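You operate a simulated robot arm through the tools that you are given. There is no shell and no other tool. Be economical: measure what you need, move in short steps, check, and stop when the job is done.

You run a simulated robot arm. Do the job below in one go: nothing can be reset, and whatever is moved stays where it is left.

Task
Put the orange packet back in the stand and clip it shut with the red clip.
Fine: sit the blue clip on the stand's rail; press both levers down till they lock.

The check looks at the end state, three seconds after you hand in, the way a careful person would. Anything else that was tipped, shoved, dropped, spilled or broken makes it a failure.

Robot
A 6-joint arm with a two-finger parallel gripper, fixed in place. Base frame: the origin is at the foot of the arm, x ahead of it, y to its left, z up; the work surface is at about z = 0.75. Units: m, degrees, N and s.
With the tool pointing down near the work surface it reaches from about 0.18 to 0.64 m from the base axis. Its first joint turns from -66.0 to 66.0 degrees. Payload 2.7 kg.
The tool frame sits at the grasp point between the pads (the TCP): z along the fingers, y along the line on which they close. The tips reach 0.023 m beyond it. The gripper opens to 0.094 m. The fingers are 0.038 m wide and 0.01 m thick; the gripper's body (0.054 by 0.096 m) begins 0.039 m behind the TCP.
Orientation is told as [roll, pitch, yaw] about the base's x, y, z axes, in that order, counted from this pose: with the fingers straight down and closing along the base's y, the tool's x points along the base's -x, its y along +y and its z along -z.

Tools
- The arm moves only by the tool drive_tool. Its argument "commands" is a list of rows, each a list of 7 numbers: the shift along the tool's x, y, z in m, then the turn, a rotation vector about the tool's x, y, z in degrees, then the gripper command, from -1 (fully open) to 1 (shut), values between in proportion. In form: [[x, y, z, wx, wy, wz, grip], ...]. A call has 1 to 10 rows; each row is the pose to reach, as a shift and turn from the pose commanded when the call began, along the tool's axes at that moment. A row lasts 0.2 s, in which the tool goes at most 0.05 m and 8.6 degrees; a call with a longer step from one row to the next is refused whole, and so is a gripper value outside its range. A pose out of reach is approached as far as the arm can. The call stops where the force on the tool passes 40 N (or 10 N more than at its start, if that is more) or the arm is blocked; 0.2 s more then pass. Each finger travels about 0.045 m/s and halts on what it meets, pressing with about 25 N; the grip force reading is that of the motor and also rises with nothing between the fingers. The clock runs only during rows and for 0.2 s after the last one: add rows that repeat a pose to give the fingers time. The reply holds the time, the measured pose of the TCP, the force on the tool along the base axes, the opening and the grip force, in the units named above and with some noise.
- Cameras (640 x 400 px; columns grow to the right, rows downward): "scene" is fixed at [0.0807, -0.4179, 1.429]; the picture's right is [0.80, -0.60, 0.00], its down [-0.29, -0.39, -0.87] and it looks along [0.52, 0.70, -0.49] (base axes); focal length 355 px, centre (320, 200). "wrist" rides on the gripper at [-0.039, 0, -0.044] in the tool frame; the picture's right is [0.00, -1.00, 0.00], its down [0.97, 0.00, -0.24] and it looks along [0.24, 0.00, 0.97] (tool axes); focal length 218 px, centre (320, 200). There is no depth. A picture from a camera that has moved, and an enlarged one, comes with that camera's place and axes in the base frame and with its lens. The place of the scene camera against the robot may be out by one fixed shift of up to 0.025 m in any direction.
- camera(camera): a new picture of that camera. It takes no simulated time.
- inspect(camera, box): a new picture of the part [left, top, right, bottom] of that camera's present view, enlarged. It takes no simulated time.
- job_done(): hands the job in; it is judged then, once.

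Go step by step. Nothing tells you positions but the pictures and the camera data: compare them with the known pose of the tool, close in by small moves and look again before you grip or let go. The budget is 120 turns and 84 pictures, counting those below and the enlarged ones. Unless the task says otherwise, let go and move clear before handing in, and close with one line.

The tools are called by a JSON object that holds its "api" and its "payload". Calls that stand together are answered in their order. drive_tool: Moves the arm, as the interface text tells. Its arguments: {"type":"object","properties":{"commands":{"type":"array","items":{"type":"array","items":{"type":"number"}}}},"required":["commands"]} The other tools are called the same way: camera (camera) takes a picture; inspect (camera, box) takes an enlarged picture of a part of a camera's view; job_done () hands the job in.

At the start:

```text
time_s: 0.0
tcp_pos: [0.3303, 0.2074, 1.1211]
tool_rot: [0.0, 0.0, 0.0]
wrist_force: [1.0, -0.4, -0.3]
width: 0.0938
finger_force: 0.0
```

scene: 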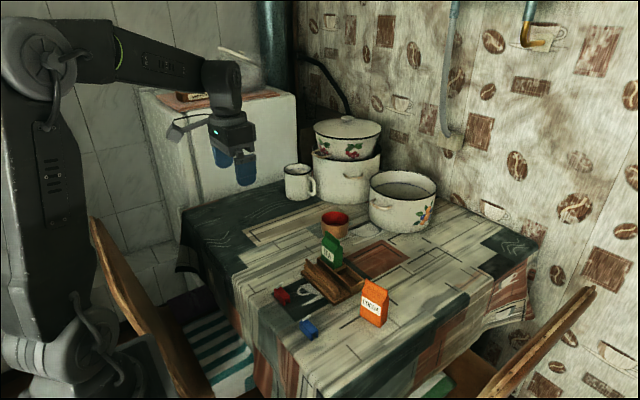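
wrist: 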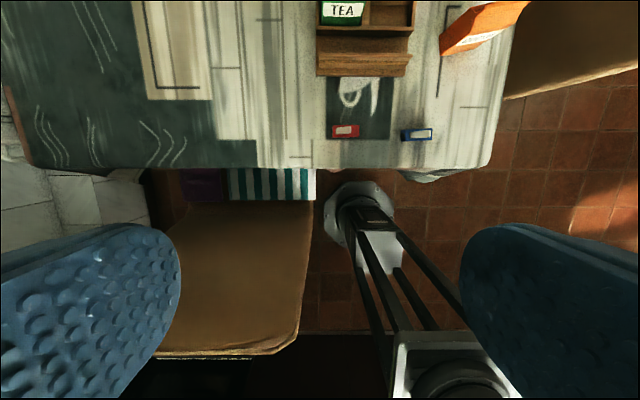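

I see a stand with a green TEA packet, an orange packet to its right, and a red and a blue clip near the table's front edge. I'll look closer first.

{"api": "inspect", "payload": {"camera": "scene", "box": [260, 220, 420, 345]}}

{"api": "inspect", "payload": {"camera": "wrist", "box": [290, 0, 550, 160]}}

```text
3.20 times, centred on (340, 282) of scene
camera zoom: at [0.0807, -0.4179, 1.429], right [0.8, -0.6, 0.0], down [-0.29, -0.39, -0.87], along [0.52, 0.7, -0.49], focal length 1136 px, centre (256, -64)
```

zoom: 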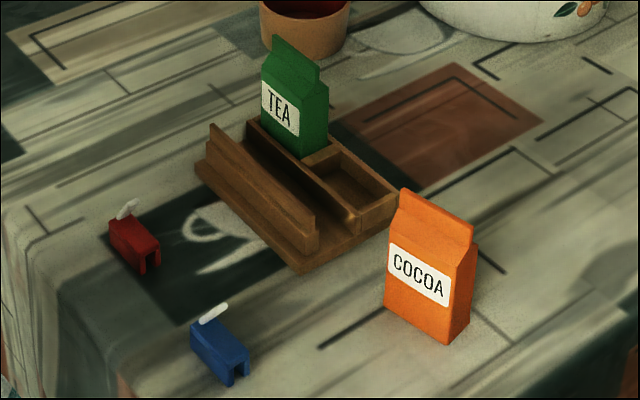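

```text
2.46 times, centred on (420, 80) of wrist
camera zoom: at [0.3688, 0.2084, 1.1652], right [0.0, -1.0, 0.0], down [-0.97, 0.0, 0.24], along [-0.24, 0.0, -0.97], focal length 537 px, centre (74, 495)
```

zoom: 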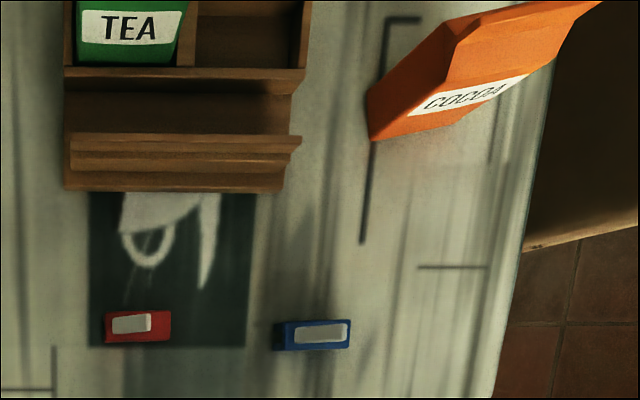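

The clips lie at about (0.394, 0.164) and (0.387, 0.040), and the stand's front edge is at about x=0.485. I'll move above the stand for a better view.

{"api": "drive_tool", "payload": {"commands": [[-0.04, -0.025, 0.01, 0, 0, 0, -1], [-0.08, -0.05, 0.03, 0, 0, 0, -1], [-0.12, -0.075, 0.05, 0, 0, 0, -1], [-0.16, -0.1, 0.07, 0, 0, 0, -1], [-0.18, -0.12, 0.09, 0, 0, 0, -1], [-0.18, -0.12, 0.09, 0, 0, 0, -1]]}}

{"api": "camera", "payload": {"camera": "wrist"}}

```text
refused: row 2 steps farther than a row can; nothing moved
```

```text
79 pictures are left
camera wrist: at [0.3688, 0.2084, 1.1652], right [0.0, -1.0, 0.0], down [-0.97, 0.0, 0.24], along [-0.24, 0.0, -0.97], focal length 218 px, centre (320, 200)
```

wrist: 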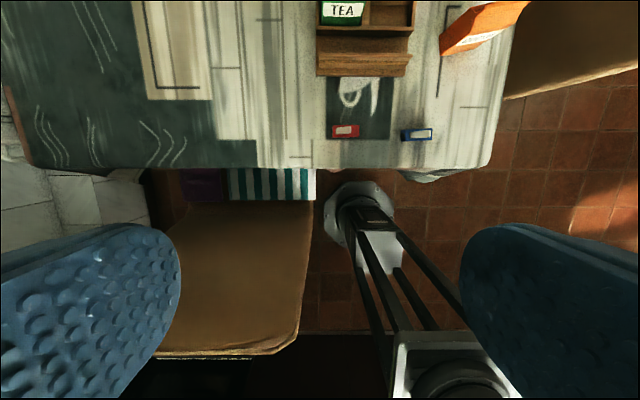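

The last step was refused for being too long, so I'll use smaller rows.

{"api": "drive_tool", "payload": {"commands": [[-0.03, -0.02, 0.015, 0, 0, 0, -1], [-0.06, -0.04, 0.03, 0, 0, 0, -1], [-0.09, -0.06, 0.045, 0, 0, 0, -1], [-0.12, -0.08, 0.06, 0, 0, 0, -1], [-0.15, -0.1, 0.075, 0, 0, 0, -1], [-0.18, -0.12, 0.09, 0, 0, 0, -1], [-0.18, -0.12, 0.09, 0, 0, 0, -1]]}}

{"api": "camera", "payload": {"camera": "wrist"}}

```text
time_s: 1.6
tcp_pos: [0.5121, 0.0882, 1.0312]
tool_rot: [0.0, 0.0, 0.0]
wrist_force: [-0.3, -0.5, -1.4]
width: 0.094
finger_force: 0.1
```

```text
78 pictures are left
camera wrist: at [0.55, 0.088, 1.0751], right [0.0, -1.0, 0.0], down [-0.97, 0.0, 0.24], along [-0.24, 0.0, -0.97], focal length 218 px, centre (320, 200)
```

wrist: 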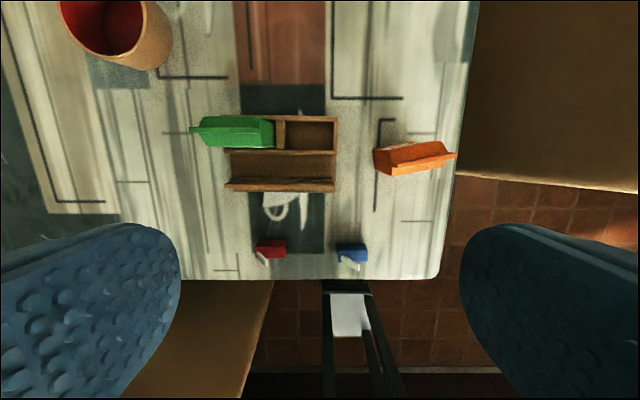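

A good overhead view; I'll zoom in on it.

{"api": "inspect", "payload": {"camera": "wrist", "box": [180, 90, 468, 270]}}

```text
2.22 times, centred on (324, 180) of wrist
camera zoom: at [0.55, 0.088, 1.0751], right [0.0, -1.0, 0.0], down [-0.97, 0.0, 0.24], along [-0.24, 0.0, -0.97], focal length 485 px, centre (311, 244)
```

zoom: 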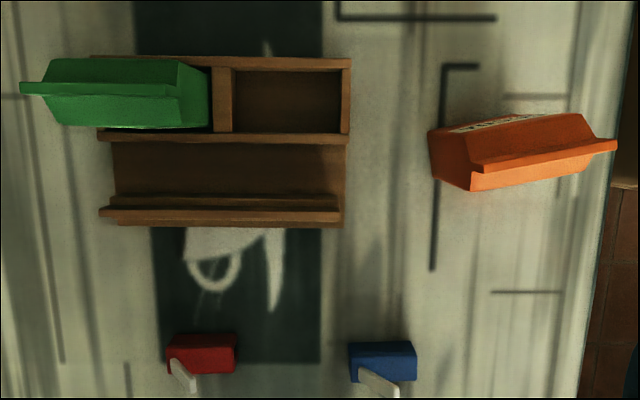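

The pocket's free bay is around (0.563, 0.102), walls about z=0.78, and the packet is near (0.535, -0.02) turned about 14°. I'll turn the gripper 90° so it closes along x.

{"api": "drive_tool", "payload": {"commands": [[0, 0, 0.01, 0, 0, 8.5, -1], [0, 0, 0.02, 0, 0, 17, -1], [0, 0, 0.03, 0, 0, 25.5, -1], [0, 0, 0.04, 0, 0, 34, -1], [0, 0, 0.05, 0, 0, 42.5, -1], [0, 0, 0.06, 0, 0, 51, -1], [0, 0, 0.07, 0, 0, 59.5, -1], [0, 0, 0.08, 0, 0, 68, -1], [0, 0, 0.09, 0, 0, 76.5, -1], [0, 0, 0.1, 0, 0, 85, -1]]}}

{"api": "camera", "payload": {"camera": "wrist"}}

```text
time_s: 3.8
tcp_pos: [0.5094, 0.0867, 0.9325]
tool_rot: [0.0, -0.1, -85.2]
wrist_force: [-0.8, 0.2, 0.5]
width: 0.0942
finger_force: 0.1
```

```text
76 pictures are left
camera wrist: at [0.5126, 0.05, 0.9757], right [-1.0, -0.08, 0.0], down [-0.08, 0.97, 0.24], along [-0.02, 0.24, -0.97], focal length 218 px, centre (320, 200)
```

wrist: 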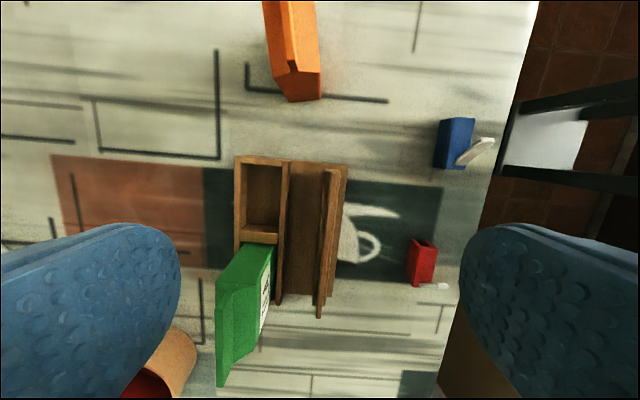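

Rotation works. Zooming on the stand and clips from here.

{"api": "inspect", "payload": {"camera": "wrist", "box": [220, 100, 380, 200]}}

{"api": "inspect", "payload": {"camera": "wrist", "box": [380, 100, 540, 200]}}

{"api": "inspect", "payload": {"camera": "scene", "box": [265, 270, 345, 340]}}

```text
4.00 times, centred on (300, 150) of wrist
camera zoom: at [0.5126, 0.05, 0.9757], right [-1.0, -0.08, 0.0], down [-0.08, 0.97, 0.24], along [-0.02, 0.24, -0.97], focal length 873 px, centre (400, 400)
```

zoom: 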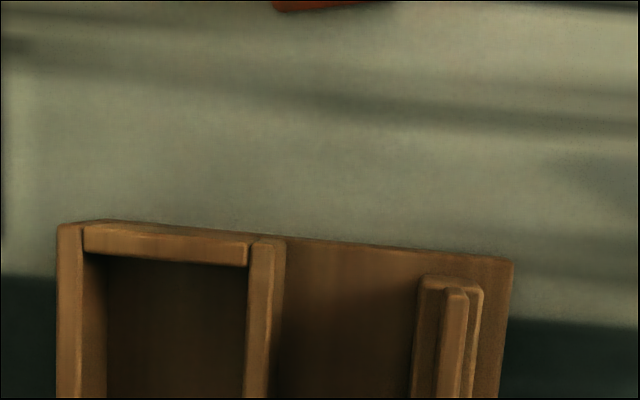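

```text
4.00 times, centred on (460, 150) of wrist
camera zoom: at [0.5126, 0.05, 0.9757], right [-1.0, -0.08, 0.0], down [-0.08, 0.97, 0.24], along [-0.02, 0.24, -0.97], focal length 873 px, centre (-240, 400)
```

zoom: 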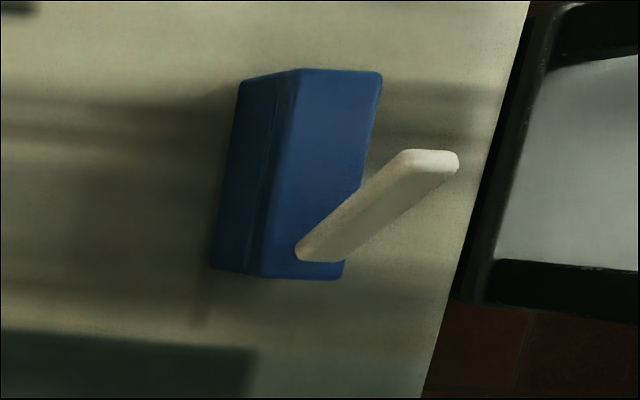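

```text
5.71 times, centred on (305, 305) of scene
camera zoom: at [0.0807, -0.4179, 1.429], right [0.8, -0.6, 0.0], down [-0.29, -0.39, -0.87], along [0.52, 0.7, -0.49], focal length 2029 px, centre (406, -400)
```

zoom: 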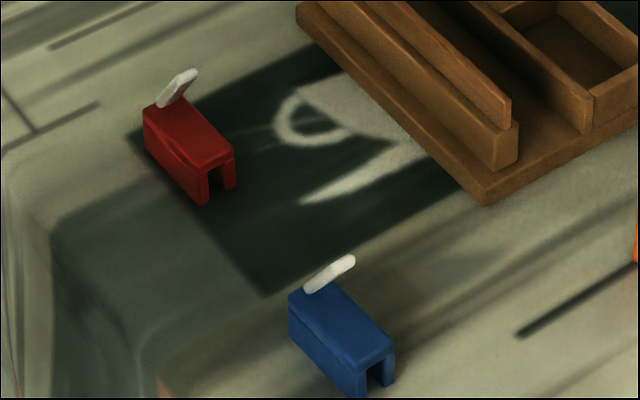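

Both clips are U-shaped blocks with the lever hinged at the +y end. The rail is a thin fin on a step. Next I finish the turn to -90° and move above the blue clip.

{"api": "drive_tool", "payload": {"commands": [[0, 0, 0, 0, 0, 4.9, -1], [0, 0, 0, 0, 0, 4.9, -1]]}}

{"api": "drive_tool", "payload": {"commands": [[-0.01, -0.025, 0.01, 0, 0, 0, -1], [-0.02, -0.05, 0.02, 0, 0, 0, -1], [-0.03, -0.075, 0.03, 0, 0, 0, -1], [-0.04, -0.1, 0.04, 0, 0, 0, -1], [-0.048, -0.121, 0.06, 0, 0, 0, -1], [-0.048, -0.121, 0.08, 0, 0, 0, -1], [-0.048, -0.121, 0.08, 0, 0, 0, -1]]}}

{"api": "camera", "payload": {"camera": "wrist"}}

```text
time_s: 4.4
tcp_pos: [0.5093, 0.0882, 0.931]
tool_rot: [0.0, 0.1, -90.0]
wrist_force: [-0.1, 0.0, -0.2]
width: 0.0943
finger_force: 0.0
```

```text
time_s: 6.0
tcp_pos: [0.389, 0.0412, 0.8514]
tool_rot: [0.0, 0.0, -89.9]
wrist_force: [0.0, 0.3, -0.4]
width: 0.0939
finger_force: 0.1
```

```text
72 pictures are left
camera wrist: at [0.3887, 0.0015, 0.895], right [-1.0, 0.0, 0.0], down [0.0, 0.97, 0.24], along [0.0, 0.24, -0.97], focal length 218 px, centre (320, 200)
```

wrist: 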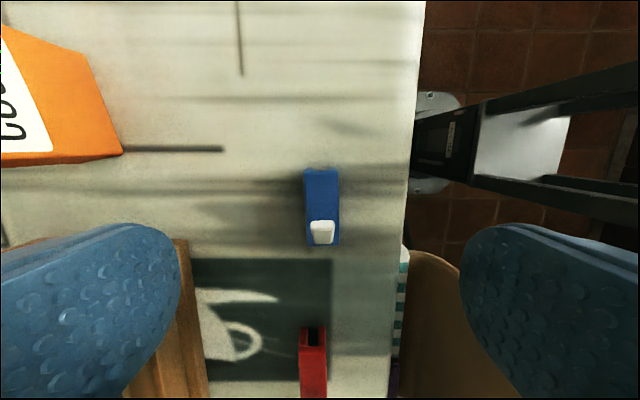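

The clip is centred under the gripper (about 0.389, 0.037). Descending and closing on it.

{"api": "drive_tool", "payload": {"commands": [[-0.003, 0, 0.03, 0, 0, 0, -1], [-0.003, 0, 0.055, 0, 0, 0, -1], [-0.003, 0, 0.071, 0, 0, 0, -1], [-0.003, 0, 0.071, 0, 0, 0, -0.3], [-0.003, 0, 0.071, 0, 0, 0, 0.2], [-0.003, 0, 0.071, 0, 0, 0, 0.6], [-0.003, 0, 0.071, 0, 0, 0, 1], [-0.003, 0, 0.071, 0, 0, 0, 1], [-0.003, 0, 0.071, 0, 0, 0, 1]]}}

{"api": "camera", "payload": {"camera": "wrist"}}

```text
time_s: 8.0
tcp_pos: [0.3891, 0.0384, 0.7804]
tool_rot: [0.0, -0.1, -89.9]
wrist_force: [0.2, -0.1, 0.2]
width: 0.0191
finger_force: 24.9
```

```text
71 pictures are left
camera wrist: at [0.3897, -0.0018, 0.8243], right [-1.0, 0.0, 0.0], down [0.0, 0.97, 0.24], along [0.0, 0.24, -0.97], focal length 218 px, centre (320, 200)
```

wrist: 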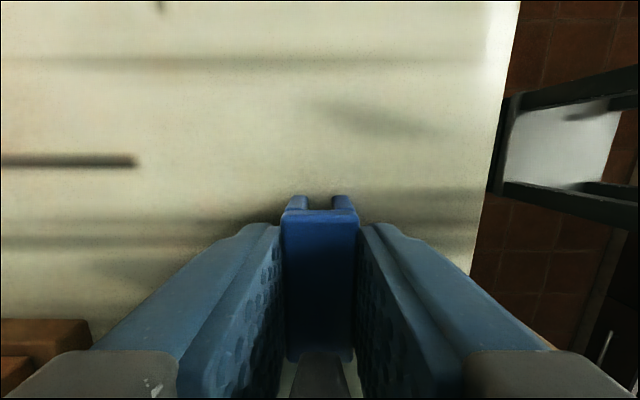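

Blue clip is held (19 mm) with the slot centred. Lifting and moving above the rail at about (0.500, 0.10).

{"api": "drive_tool", "payload": {"commands": [[0, 0, -0.04, 0, 0, 0, 1], [0, 0, -0.08, 0, 0, 0, 1], [0.018, 0.03, -0.1, 0, 0, 0, 1], [0.036, 0.06, -0.1, 0, 0, 0, 1], [0.05, 0.09, -0.1, 0, 0, 0, 1], [0.062, 0.111, -0.1, 0, 0, 0, 1], [0.062, 0.111, -0.08, 0, 0, 0, 1], [0.062, 0.111, -0.08, 0, 0, 0, 1]]}}

{"api": "camera", "payload": {"camera": "wrist"}}

{"api": "inspect", "payload": {"camera": "scene", "box": [290, 240, 380, 310]}}

```text
time_s: 9.8
tcp_pos: [0.5, 0.0995, 0.8605]
tool_rot: [0.0, 0.0, -90.0]
wrist_force: [0.0, -0.2, 0.1]
width: 0.0188
finger_force: 24.9
```

```text
70 pictures are left
camera wrist: at [0.4998, 0.0596, 0.9053], right [-1.0, 0.0, 0.0], down [0.0, 0.97, 0.24], along [0.0, 0.24, -0.97], focal length 218 px, centre (320, 200)
```

wrist: 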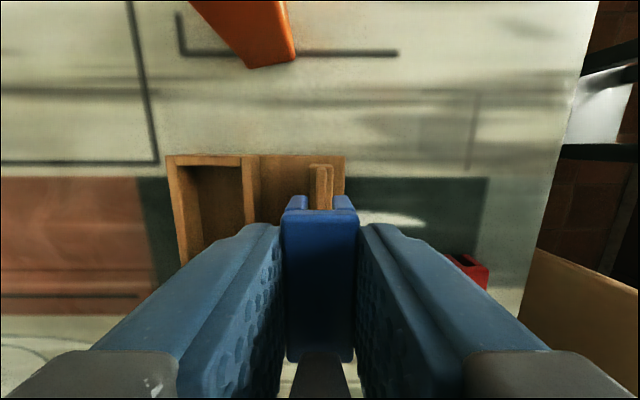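

```text
5.71 times, centred on (335, 275) of scene
camera zoom: at [0.0807, -0.4179, 1.429], right [0.8, -0.6, 0.0], down [-0.29, -0.39, -0.87], along [0.52, 0.7, -0.49], focal length 2029 px, centre (234, -229)
```

zoom: 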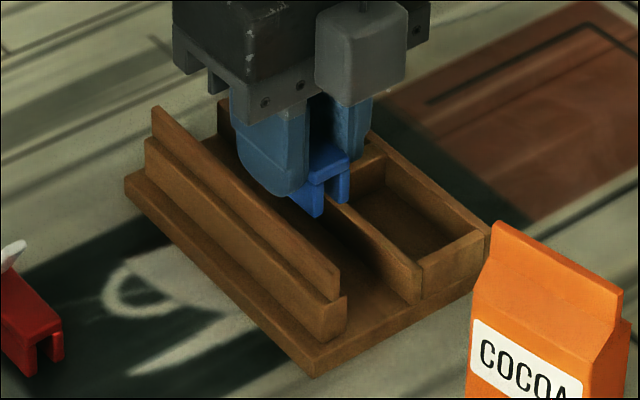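

{"api": "inspect", "payload": {"camera": "wrist", "box": [270, 150, 370, 220]}}

```text
5.71 times, centred on (320, 185) of wrist
camera zoom: at [0.4998, 0.0596, 0.9053], right [-1.0, 0.0, 0.0], down [0.0, 0.97, 0.24], along [0.0, 0.24, -0.97], focal length 1247 px, centre (320, 286)
```

zoom: 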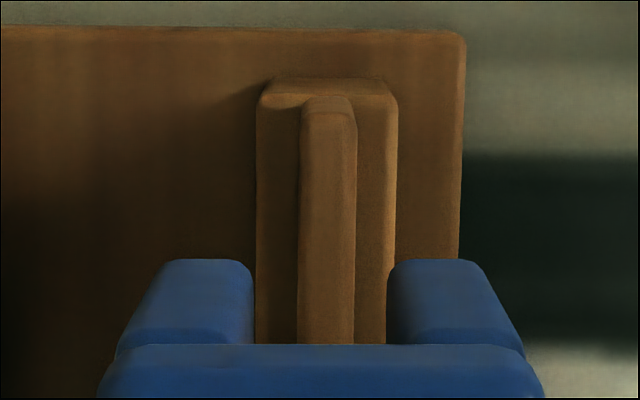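

The rail fin is centred only ~0.6 mm to -x of the slot. I correct this and lower to just above the rail, then look.

{"api": "drive_tool", "payload": {"commands": [[0, -0.0006, 0.01, 0, 0, 0, 1], [0, -0.0006, 0.02, 0, 0, 0, 1], [0, -0.0006, 0.028, 0, 0, 0, 1], [0, -0.0006, 0.028, 0, 0, 0, 1]]}}

{"api": "inspect", "payload": {"camera": "wrist", "box": [270, 130, 370, 220]}}

{"api": "inspect", "payload": {"camera": "scene", "box": [300, 250, 360, 300]}}

```text
time_s: 10.8
tcp_pos: [0.4997, 0.0985, 0.8332]
tool_rot: [-0.1, 0.1, -89.9]
wrist_force: [-0.4, -0.5, 0.1]
width: 0.0189
finger_force: 25.3
```

```text
4.44 times, centred on (320, 175) of wrist
camera zoom: at [0.4994, 0.0597, 0.8769], right [-1.0, 0.0, 0.0], down [0.0, 0.97, 0.24], along [0.0, 0.24, -0.97], focal length 970 px, centre (320, 311)
```

zoom: 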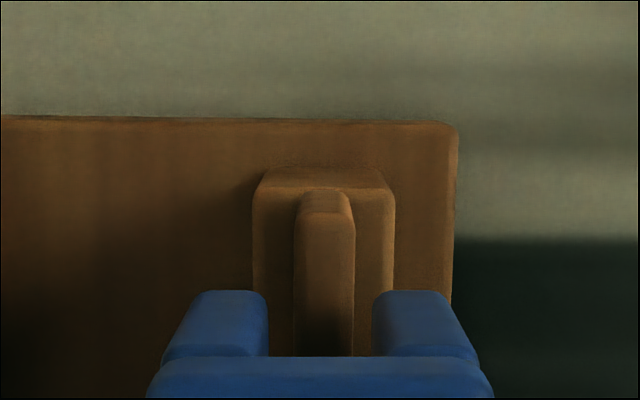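

```text
8.00 times, centred on (330, 275) of scene
camera zoom: at [0.0807, -0.4179, 1.429], right [0.8, -0.6, 0.0], down [-0.29, -0.39, -0.87], along [0.52, 0.7, -0.49], focal length 2840 px, centre (240, -400)
```

zoom: 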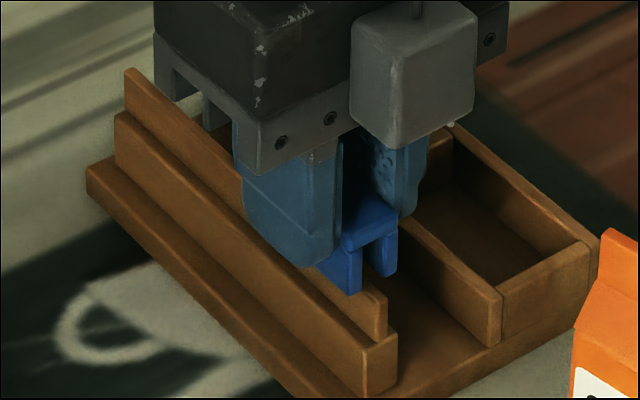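

Alignment is good (within 0.4 mm). Lowering gently until contact.

{"api": "drive_tool", "payload": {"commands": [[0, -0.0004, 0.003, 0, 0, 0, 1], [0, -0.0004, 0.006, 0, 0, 0, 1], [0, -0.0004, 0.009, 0, 0, 0, 1], [0, -0.0004, 0.012, 0, 0, 0, 1], [0, -0.0004, 0.012, 0, 0, 0, 1]]}}

{"api": "inspect", "payload": {"camera": "wrist", "box": [270, 130, 370, 220]}}

{"api": "inspect", "payload": {"camera": "scene", "box": [300, 250, 360, 300]}}

```text
time_s: 12.0
tcp_pos: [0.4993, 0.0998, 0.8215]
tool_rot: [0.1, 0.0, -89.9]
wrist_force: [-0.1, 0.2, -0.4]
width: 0.0189
finger_force: 24.9
```

```text
4.44 times, centred on (320, 175) of wrist
camera zoom: at [0.4995, 0.0602, 0.8646], right [-1.0, 0.0, 0.0], down [0.0, 0.97, 0.24], along [0.0, 0.24, -0.97], focal length 970 px, centre (320, 311)
```

zoom: 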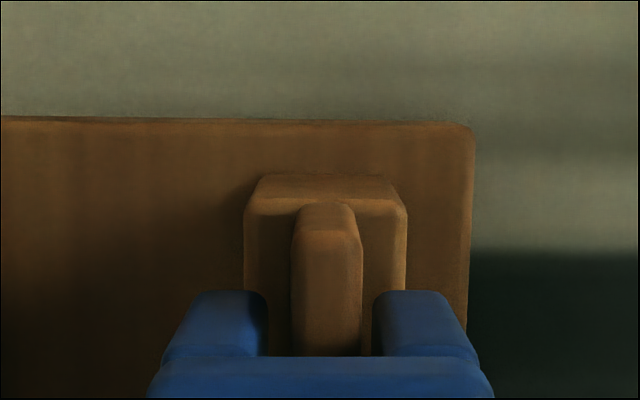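

```text
8.00 times, centred on (330, 275) of scene
camera zoom: at [0.0807, -0.4179, 1.429], right [0.8, -0.6, 0.0], down [-0.29, -0.39, -0.87], along [0.52, 0.7, -0.49], focal length 2840 px, centre (240, -400)
```

zoom: 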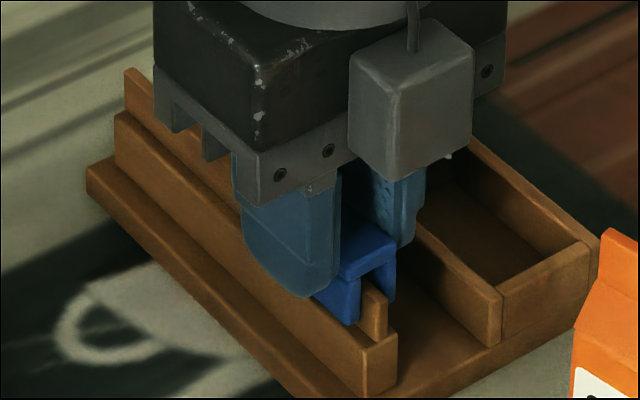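

The slot straddles the fin. A further 0.4 mm correction and continuing down.

{"api": "drive_tool", "payload": {"commands": [[0, -0.0005, 0.003, 0, 0, 0, 1], [0, -0.0005, 0.006, 0, 0, 0, 1], [0, -0.0005, 0.008, 0, 0, 0, 1], [0, -0.0005, 0.01, 0, 0, 0, 1], [0, -0.0005, 0.012, 0, 0, 0, 1], [0, -0.0005, 0.014, 0, 0, 0, 1]]}}

{"api": "inspect", "payload": {"camera": "wrist", "box": [270, 130, 370, 220]}}

{"api": "inspect", "payload": {"camera": "scene", "box": [300, 250, 360, 300]}}

```text
time_s: 13.2
tcp_pos: [0.5014, 0.1, 0.8139]
tool_rot: [0.2, 0.0, -89.8]
wrist_force: [-0.4, -0.3, 3.2]
width: 0.0193
finger_force: 25.0
stopped in row 5: the force on the tool passed its limit (the readings are from after the stop); the commanded pose is now the measured one
```

```text
4.44 times, centred on (320, 175) of wrist
camera zoom: at [0.5003, 0.0614, 0.8577], right [-1.0, 0.0, -0.01], down [0.0, 0.97, 0.24], along [0.0, 0.24, -0.97], focal length 970 px, centre (320, 311)
```

zoom: 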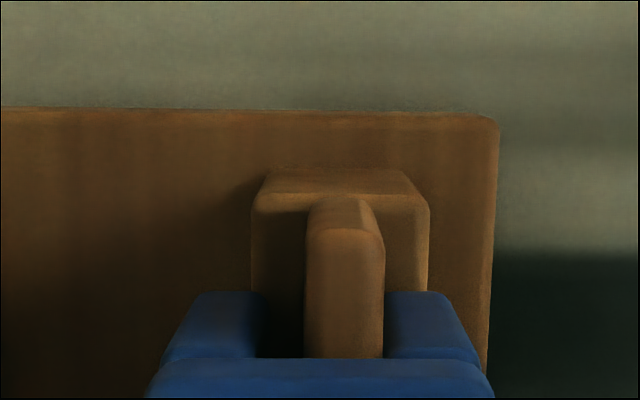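

```text
8.00 times, centred on (330, 275) of scene
camera zoom: at [0.0807, -0.4179, 1.429], right [0.8, -0.6, 0.0], down [-0.29, -0.39, -0.87], along [0.52, 0.7, -0.49], focal length 2840 px, centre (240, -400)
```

zoom: 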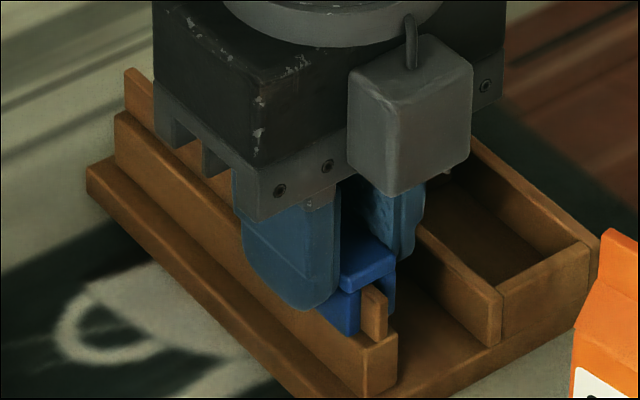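

Contact: the clip appears seated on the fin, slightly pushed sideways. I'll recentre 1 mm and open slightly to release.

{"api": "drive_tool", "payload": {"commands": [[0, -0.001, 0, 0, 0, 0, 1], [0, -0.001, 0, 0, 0, 0, 1], [0, -0.001, 0, 0, 0, 0, 0.5], [0, -0.001, 0, 0, 0, 0, 0.2], [0, -0.001, 0, 0, 0, 0, 0.1], [0, -0.001, 0, 0, 0, 0, 0.1]]}}

{"api": "camera", "payload": {"camera": "wrist"}}

{"api": "inspect", "payload": {"camera": "scene", "box": [300, 250, 360, 300]}}

```text
time_s: 14.6
tcp_pos: [0.4985, 0.1006, 0.8126]
tool_rot: [0.2, 0.0, -89.7]
wrist_force: [-0.8, -0.4, 0.6]
width: 0.0425
finger_force: 0.1
```

```text
61 pictures are left
camera wrist: at [0.499, 0.0617, 0.8568], right [-1.0, 0.0, 0.0], down [0.0, 0.97, 0.24], along [0.0, 0.24, -0.97], focal length 218 px, centre (320, 200)
```

wrist: 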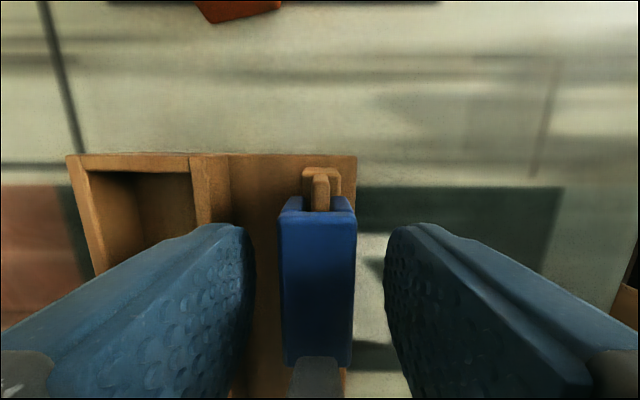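

```text
8.00 times, centred on (330, 275) of scene
camera zoom: at [0.0807, -0.4179, 1.429], right [0.8, -0.6, 0.0], down [-0.29, -0.39, -0.87], along [0.52, 0.7, -0.49], focal length 2840 px, centre (240, -400)
```

zoom: 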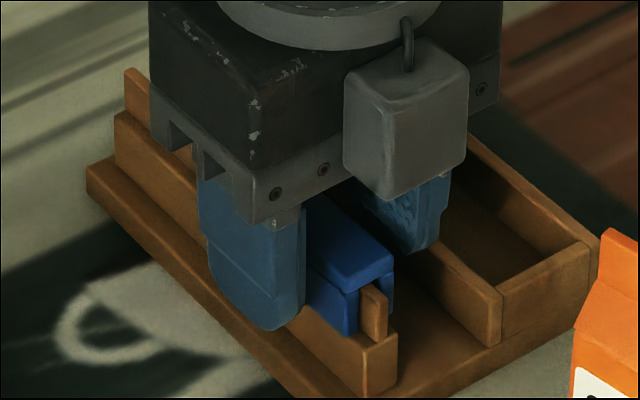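

The clip sits level on the rail. Lifting straight up to look at the lever.

{"api": "drive_tool", "payload": {"commands": [[0, 0, -0.03, 0, 0, 0, 0.1], [0, 0, -0.06, 0, 0, 0, 0.1], [0, 0, -0.09, 0, 0, 0, 0.1], [0, 0, -0.1, 0, 0, 0, 1], [0, 0, -0.1, 0, 0, 0, 1], [0, 0, -0.1, 0, 0, 0, 1]]}}

{"api": "inspect", "payload": {"camera": "wrist", "box": [240, 130, 400, 300]}}

{"api": "inspect", "payload": {"camera": "scene", "box": [290, 230, 370, 300]}}

```text
time_s: 16.0
tcp_pos: [0.4986, 0.1008, 0.9133]
tool_rot: [0.3, 0.0, -89.8]
wrist_force: [-0.2, 0.5, -0.2]
width: 0.0
finger_force: 25.3
```

```text
2.35 times, centred on (320, 215) of wrist
camera zoom: at [0.4981, 0.0615, 0.9565], right [-1.0, 0.0, 0.0], down [0.0, 0.97, 0.24], along [0.0, 0.24, -0.97], focal length 514 px, centre (320, 165)
```

zoom: 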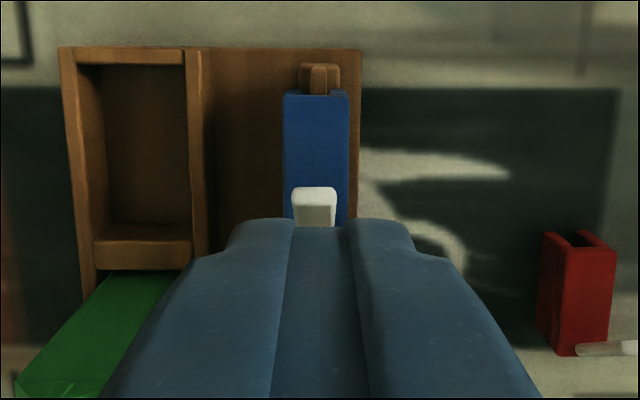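

```text
5.71 times, centred on (330, 265) of scene
camera zoom: at [0.0807, -0.4179, 1.429], right [0.8, -0.6, 0.0], down [-0.29, -0.39, -0.87], along [0.52, 0.7, -0.49], focal length 2029 px, centre (263, -171)
```

zoom: 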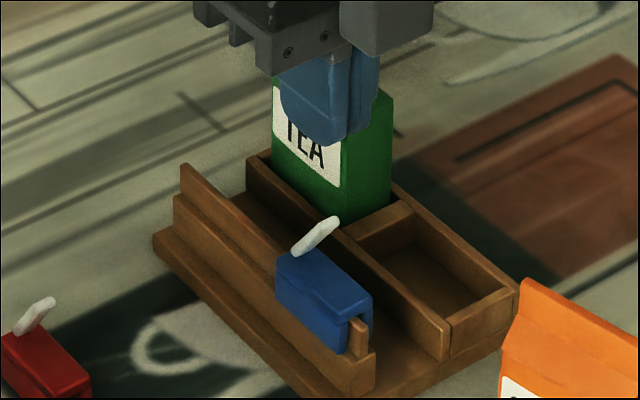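

The lever stands with its tip near y≈0.095, hinged at y≈0.12. I'll press down with closed fingers centred at y≈0.092.

{"api": "drive_tool", "payload": {"commands": [[-0.009, 0.0005, 0.01, 0, 0, 0, 1], [-0.009, 0.0005, 0.03, 0, 0, 0, 1], [-0.009, 0.0005, 0.045, 0, 0, 0, 1], [-0.009, 0.0005, 0.051, 0, 0, 0, 1], [-0.009, 0.0005, 0.056, 0, 0, 0, 1], [-0.009, 0.0005, 0.061, 0, 0, 0, 1], [-0.009, 0.0005, 0.066, 0, 0, 0, 1], [-0.009, 0.0005, 0.07, 0, 0, 0, 1]]}}

{"api": "inspect", "payload": {"camera": "scene", "box": [290, 230, 370, 300]}}

```text
time_s: 17.8
tcp_pos: [0.501, 0.0914, 0.8435]
tool_rot: [0.2, 0.0, -89.7]
wrist_force: [0.2, 0.1, 0.6]
width: 0.0001
finger_force: 25.0
```

```text
5.71 times, centred on (330, 265) of scene
camera zoom: at [0.0807, -0.4179, 1.429], right [0.8, -0.6, 0.0], down [-0.29, -0.39, -0.87], along [0.52, 0.7, -0.49], focal length 2029 px, centre (263, -171)
```

zoom: 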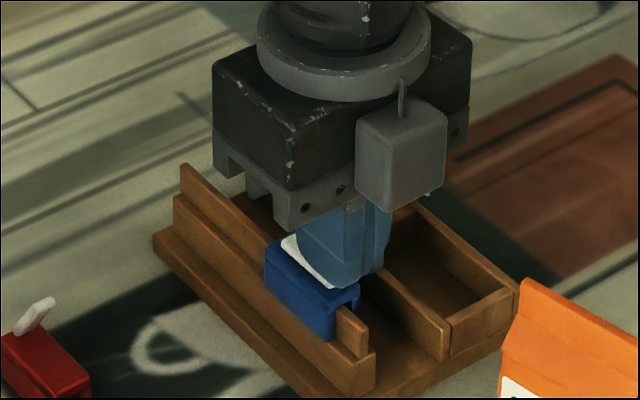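

The lever is nearly down; the clip slid a few mm along the rail, which is harmless. Pressing further.

{"api": "drive_tool", "payload": {"commands": [[0, 0, 0.003, 0, 0, 0, 1], [0, 0, 0.006, 0, 0, 0, 1], [0, 0, 0.009, 0, 0, 0, 1], [0, 0, 0.012, 0, 0, 0, 1], [0, 0, 0.015, 0, 0, 0, 1], [0, 0, 0.018, 0, 0, 0, 1]]}}

{"api": "inspect", "payload": {"camera": "scene", "box": [290, 230, 370, 300]}}

```text
time_s: 18.8
tcp_pos: [0.5009, 0.091, 0.8365]
tool_rot: [0.6, 0.1, -89.8]
wrist_force: [-5.8, 0.3, 10.9]
width: 0.0
finger_force: 25.6
stopped in row 5: the force on the tool passed its limit (the readings are from after the stop); the commanded pose is now the measured one
```

```text
5.71 times, centred on (330, 265) of scene
camera zoom: at [0.0804, -0.4179, 1.429], right [0.8, -0.6, 0.0], down [-0.29, -0.39, -0.87], along [0.52, 0.7, -0.49], focal length 2029 px, centre (263, -171)
```

zoom: 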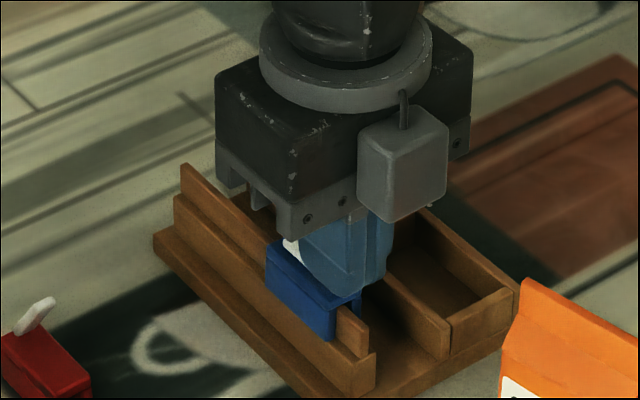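

Force limit reached at a height matching a flat lever. Lifting to check if it locked.

{"api": "drive_tool", "payload": {"commands": [[0, 0, -0.02, 0, 0, 0, 1], [0, 0, -0.05, 0, 0, 0, 1], [0, 0, -0.08, 0, 0, 0, 1], [0, 0, -0.09, 0, 0, 0, 1], [0, 0, -0.09, 0, 0, 0, 1]]}}

{"api": "inspect", "payload": {"camera": "scene", "box": [290, 230, 370, 300]}}

{"api": "inspect", "payload": {"camera": "wrist", "box": [240, 130, 400, 300]}}

```text
time_s: 20.0
tcp_pos: [0.5011, 0.0888, 0.9259]
tool_rot: [0.5, 0.0, -89.9]
wrist_force: [-1.0, -0.1, -0.8]
width: 0.0
finger_force: 24.7
```

```text
5.71 times, centred on (330, 265) of scene
camera zoom: at [0.0807, -0.4179, 1.429], right [0.8, -0.6, 0.0], down [-0.29, -0.39, -0.87], along [0.52, 0.7, -0.49], focal length 2029 px, centre (263, -171)
```

zoom: 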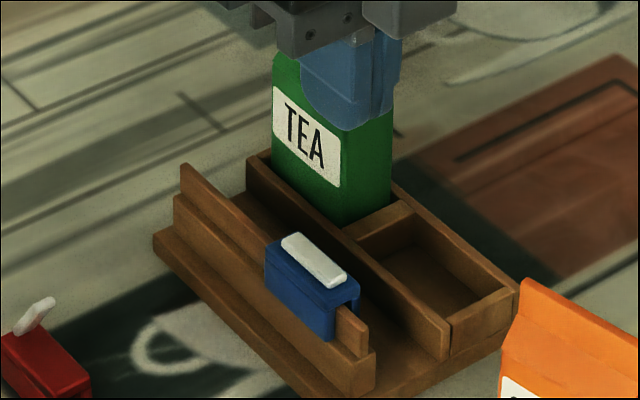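

```text
2.35 times, centred on (320, 215) of wrist
camera zoom: at [0.5003, 0.0507, 0.9701], right [-1.0, 0.0, -0.01], down [0.0, 0.97, 0.24], along [0.01, 0.24, -0.97], focal length 514 px, centre (320, 165)
```

zoom: 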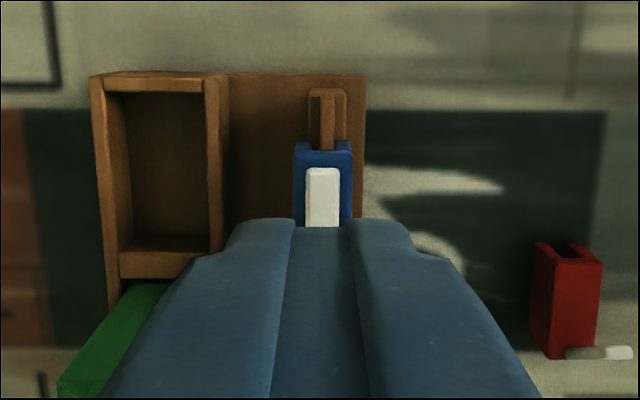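

Blue clip's lever is flat and locked. Next I go above the orange packet with the gripper opened.

{"api": "drive_tool", "payload": {"commands": [[-0.025, 0.008, -0.02, 0, 0, 0, 0], [-0.05, 0.016, -0.03, 0, 0, 0, -1], [-0.075, 0.024, -0.03, 0, -0.5, 0, -1], [-0.1, 0.03, -0.03, 0, -0.5, 0, -1], [-0.112, 0.034, -0.03, 0, -0.5, -7, -1], [-0.112, 0.034, -0.03, 0, -0.5, -14, -1], [-0.112, 0.034, -0.03, 0, -0.5, -14, -1]]}}

{"api": "camera", "payload": {"camera": "wrist"}}

```text
time_s: 21.6
tcp_pos: [0.5352, -0.0203, 0.9544]
tool_rot: [0.4, -0.4, -75.9]
wrist_force: [-0.2, 0.0, -0.6]
width: 0.0939
finger_force: 0.1
```

```text
53 pictures are left
camera wrist: at [0.5443, -0.0586, 0.9987], right [-0.97, -0.25, -0.01], down [-0.24, 0.94, 0.23], along [-0.05, 0.23, -0.97], focal length 218 px, centre (320, 200)
```

wrist: 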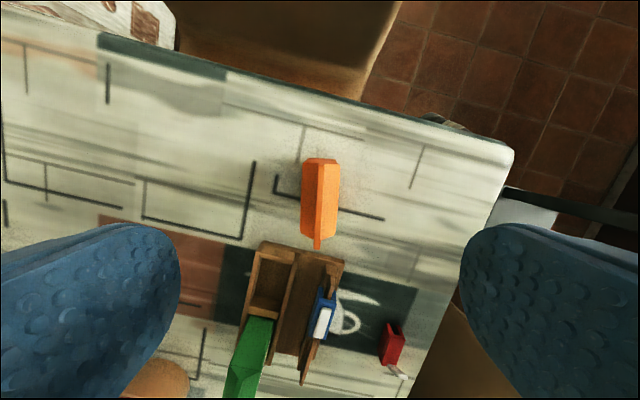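

{"api": "inspect", "payload": {"camera": "wrist", "box": [250, 130, 390, 260]}}

```text
3.08 times, centred on (320, 195) of wrist
camera zoom: at [0.5443, -0.0586, 0.9987], right [-0.97, -0.25, -0.01], down [-0.24, 0.94, 0.23], along [-0.05, 0.23, -0.97], focal length 672 px, centre (320, 215)
```

zoom: 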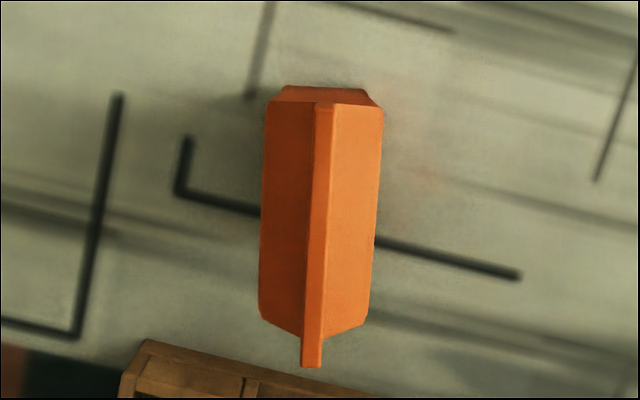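

Packet thickness ≈30 mm, length ≈59 mm, fin top at z≈0.86, yaw ≈11.5°. I fine-tune yaw/level and lower to z≈0.828 to grip above the wall height.

{"api": "drive_tool", "payload": {"commands": [[0.002, 0.0005, 0.02, 0.4, 0.4, 2.5, -1], [0.003, 0.0005, 0.045, 0.4, 0.4, 2.5, -1], [0.003, 0.0005, 0.07, 0.4, 0.4, 2.5, -1], [0.003, 0.0005, 0.07, 0.4, 0.4, 2.5, -1]]}}

{"api": "camera", "payload": {"camera": "wrist"}}

```text
time_s: 22.6
tcp_pos: [0.5355, -0.0192, 0.8857]
tool_rot: [0.0, -0.1, -78.2]
wrist_force: [0.6, -0.3, -0.3]
width: 0.0939
finger_force: 0.1
```

```text
51 pictures are left
camera wrist: at [0.5423, -0.0562, 0.9292], right [-0.98, -0.2, 0.0], down [-0.2, 0.95, 0.24], along [-0.05, 0.23, -0.97], focal length 218 px, centre (320, 200)
```

wrist: 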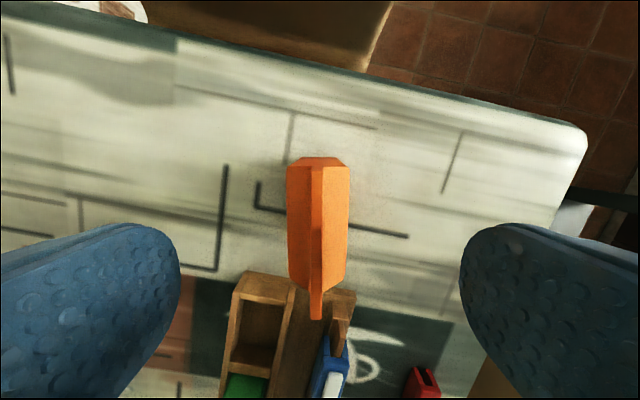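

Aligned with the fin; 1 mm lateral correction, lower and close.

{"api": "drive_tool", "payload": {"commands": [[0, 0.001, 0.02, 0, 0, 0, -1], [0, 0.001, 0.04, 0, 0, 0, -1], [0, 0.001, 0.0575, 0, 0, 0, -1], [0, 0.001, 0.0575, 0, 0, 0, -0.3], [0, 0.001, 0.0575, 0, 0, 0, 0], [0, 0.001, 0.0575, 0, 0, 0, 0.3], [0, 0.001, 0.0575, 0, 0, 0, 0.6], [0, 0.001, 0.0575, 0, 0, 0, 1], [0, 0.001, 0.0575, 0, 0, 0, 1]]}}

{"api": "camera", "payload": {"camera": "wrist"}}

{"api": "inspect", "payload": {"camera": "scene", "box": [320, 230, 420, 340]}}

```text
time_s: 24.6
tcp_pos: [0.5361, -0.0167, 0.8283]
tool_rot: [0.1, -0.1, -78.4]
wrist_force: [0.0, 0.4, 0.1]
width: 0.0328
finger_force: 25.3
```

```text
50 pictures are left
camera wrist: at [0.5441, -0.0552, 0.8725], right [-0.98, -0.2, 0.0], down [-0.2, 0.95, 0.24], along [-0.05, 0.23, -0.97], focal length 218 px, centre (320, 200)
```

wrist: 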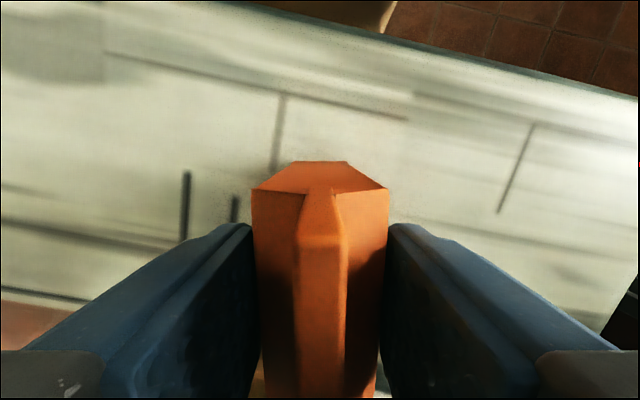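

```text
3.64 times, centred on (370, 285) of scene
camera zoom: at [0.0807, -0.4179, 1.429], right [0.8, -0.6, 0.0], down [-0.29, -0.39, -0.87], along [0.52, 0.7, -0.49], focal length 1291 px, centre (138, -109)
```

zoom: 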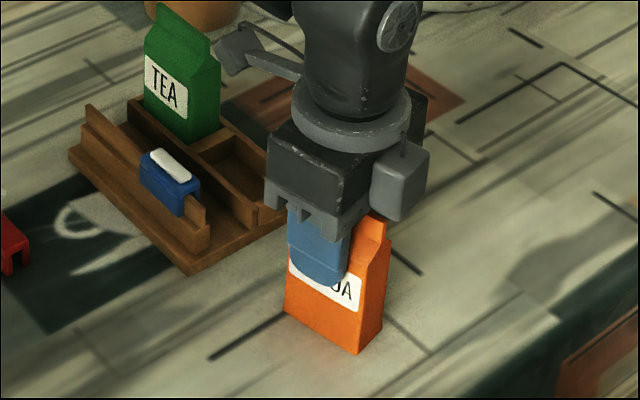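

Packet gripped. Lifting, turning square to the stand, and moving short of the bay for a look.

{"api": "drive_tool", "payload": {"commands": [[0, 0, -0.03, 0, 0, 0, 1], [0, 0, -0.06, 0, 0, 0, 1], [0, 0.01, -0.085, 0, 0, 4, 1], [0.02, 0.03, -0.085, 0, 0, 8, 1], [0.045, 0.045, -0.085, 0, 0, 11.6, 1], [0.07, 0.048, -0.085, 0, 0, 11.6, 1], [0.086, 0.048, -0.085, 0, 0, 11.6, 1], [0.086, 0.048, -0.085, 0, 0, 11.6, 1]]}}

{"api": "camera", "payload": {"camera": "wrist"}}

{"api": "inspect", "payload": {"camera": "scene", "box": [300, 210, 400, 310]}}

```text
time_s: 26.4
tcp_pos: [0.5646, 0.0764, 0.9128]
tool_rot: [0.0, -0.1, -90.1]
wrist_force: [0.5, -0.3, -1.6]
width: 0.0328
finger_force: 25.3
```

```text
48 pictures are left
camera wrist: at [0.5646, 0.0376, 0.9566], right [-1.0, 0.0, 0.0], down [0.0, 0.97, 0.24], along [0.0, 0.24, -0.97], focal length 218 px, centre (320, 200)
```

wrist: 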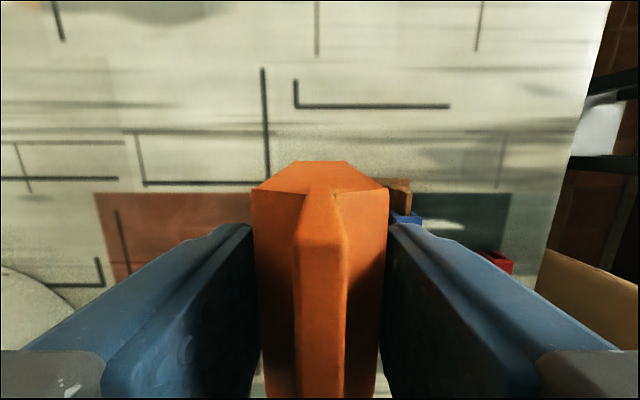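

```text
4.00 times, centred on (350, 260) of scene
camera zoom: at [0.0808, -0.4179, 1.429], right [0.8, -0.6, 0.0], down [-0.29, -0.39, -0.87], along [0.52, 0.7, -0.49], focal length 1420 px, centre (200, -40)
```

zoom: 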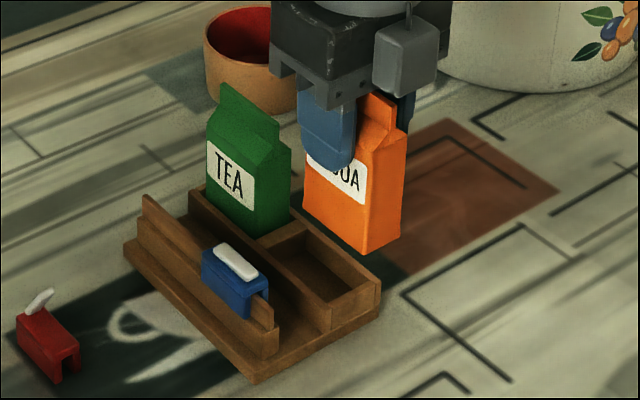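

The bay is visible in the scene camera; zooming to measure it relative to the packet.

{"api": "inspect", "payload": {"camera": "scene", "box": [345, 255, 405, 300]}}

{"api": "inspect", "payload": {"camera": "scene", "box": [340, 225, 410, 275]}}

```text
8.89 times, centred on (375, 278) of scene
camera zoom: at [0.0808, -0.4179, 1.429], right [0.8, -0.6, 0.0], down [-0.29, -0.39, -0.87], along [0.52, 0.7, -0.49], focal length 3156 px, centre (-169, -489)
```

zoom: 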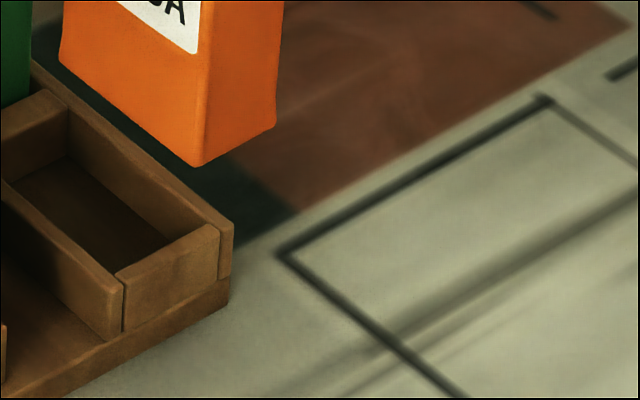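

```text
8.00 times, centred on (375, 250) of scene
camera zoom: at [0.0808, -0.4179, 1.429], right [0.8, -0.6, 0.0], down [-0.29, -0.39, -0.87], along [0.52, 0.7, -0.49], focal length 2840 px, centre (-120, -200)
```

zoom: 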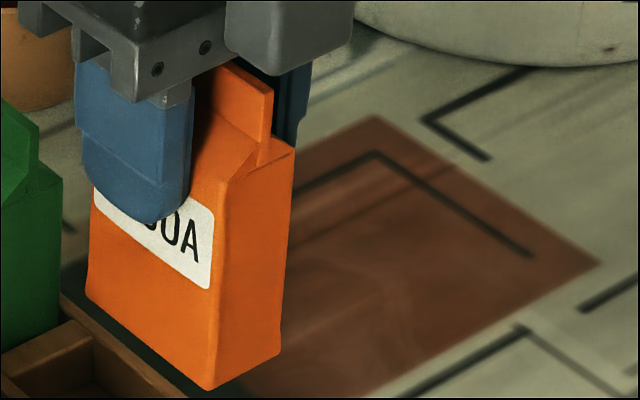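

Scene measurement puts the bay about 2 mm to -x and roughly 24–27 mm to +y of the packet. I'll move most of the way and lower to just above the walls, then compare again.

{"api": "drive_tool", "payload": {"commands": [[0.01, -0.002, 0, 0, 0, 0, 1], [0.02, -0.002, 0, 0, 0, 0, 1], [0.024, -0.002, 0.01, 0, 0, 0, 1], [0.024, -0.002, 0.025, 0, 0, 0, 1], [0.024, -0.002, 0.038, 0, 0, 0, 1], [0.024, -0.002, 0.038, 0, 0, 0, 1]]}}

{"api": "inspect", "payload": {"camera": "scene", "box": [330, 240, 394, 290]}}

{"api": "camera", "payload": {"camera": "wrist"}}

```text
time_s: 27.8
tcp_pos: [0.5632, 0.1005, 0.8738]
tool_rot: [0.0, 0.0, -89.9]
wrist_force: [-0.9, 0.2, -0.8]
width: 0.0328
finger_force: 24.4
```

```text
8.00 times, centred on (362, 265) of scene
camera zoom: at [0.0807, -0.4179, 1.429], right [0.8, -0.6, 0.0], down [-0.29, -0.39, -0.87], along [0.52, 0.7, -0.49], focal length 2840 px, centre (-16, -320)
```

zoom: 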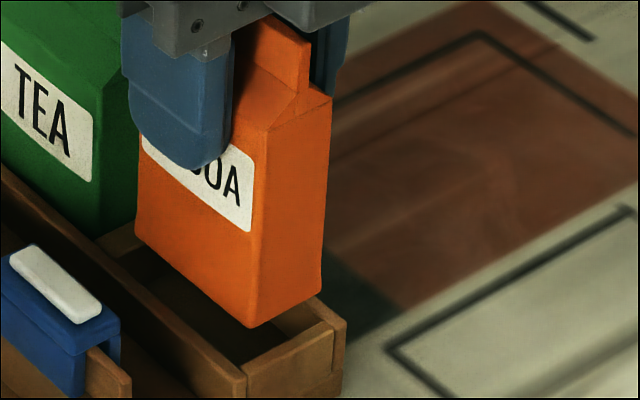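

```text
43 pictures are left
camera wrist: at [0.5625, 0.0606, 0.9179], right [-1.0, 0.0, 0.0], down [0.0, 0.97, 0.24], along [0.0, 0.24, -0.97], focal length 218 px, centre (320, 200)
```

wrist: 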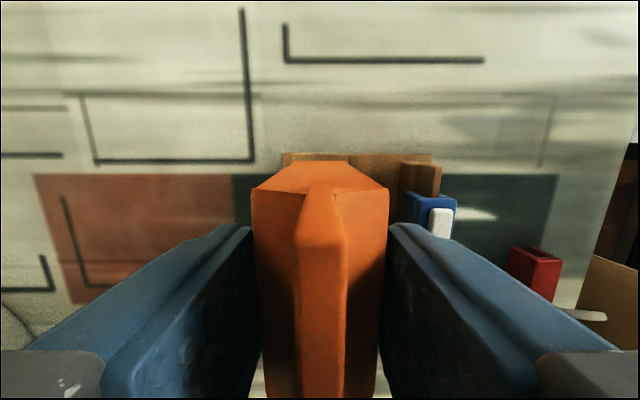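

{"api": "inspect", "payload": {"camera": "wrist", "box": [260, 140, 360, 200]}}

```text
6.40 times, centred on (310, 170) of wrist
camera zoom: at [0.5625, 0.0606, 0.9179], right [-1.0, 0.0, 0.0], down [0.0, 0.97, 0.24], along [0.0, 0.24, -0.97], focal length 1397 px, centre (384, 392)
```

zoom: 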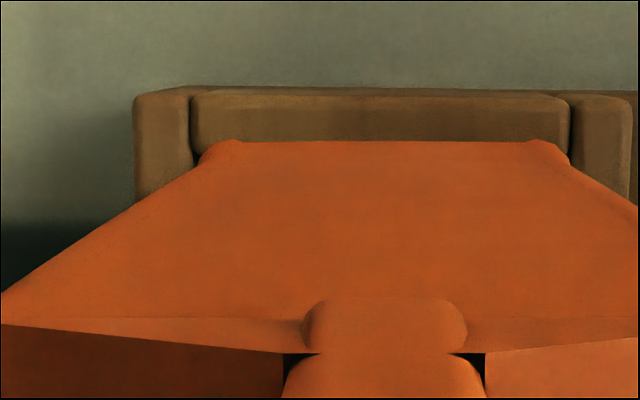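

The -y wall is visible past the packet's base: x is aligned, but the packet needs about +4.5 mm in y. Shifting and rechecking.

{"api": "drive_tool", "payload": {"commands": [[0.0025, 0, 0, 0, 0, 0, 1], [0.0045, 0, 0, 0, 0, 0, 1], [0.0045, 0, 0.006, 0, 0, 0, 1], [0.0045, 0, 0.006, 0, 0, 0, 1]]}}

{"api": "inspect", "payload": {"camera": "wrist", "box": [260, 140, 360, 200]}}

{"api": "inspect", "payload": {"camera": "scene", "box": [330, 240, 394, 290]}}

```text
time_s: 28.8
tcp_pos: [0.5637, 0.1045, 0.8685]
tool_rot: [0.2, -0.2, -89.8]
wrist_force: [-0.2, 0.2, -1.6]
width: 0.0326
finger_force: 25.2
```

```text
6.40 times, centred on (310, 170) of wrist
camera zoom: at [0.5632, 0.065, 0.9127], right [-1.0, 0.0, 0.0], down [0.0, 0.97, 0.24], along [0.0, 0.24, -0.97], focal length 1397 px, centre (384, 392)
```

zoom: 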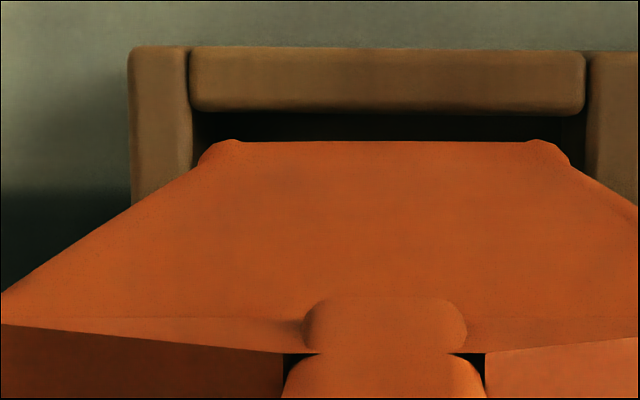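

```text
8.00 times, centred on (362, 265) of scene
camera zoom: at [0.0807, -0.4179, 1.429], right [0.8, -0.6, 0.0], down [-0.29, -0.39, -0.87], along [0.52, 0.7, -0.49], focal length 2840 px, centre (-16, -320)
```

zoom: 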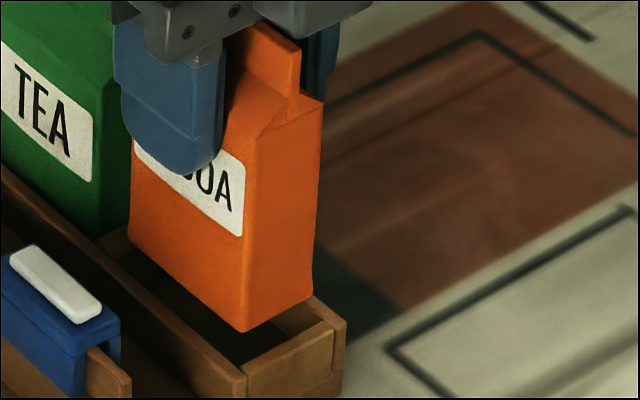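

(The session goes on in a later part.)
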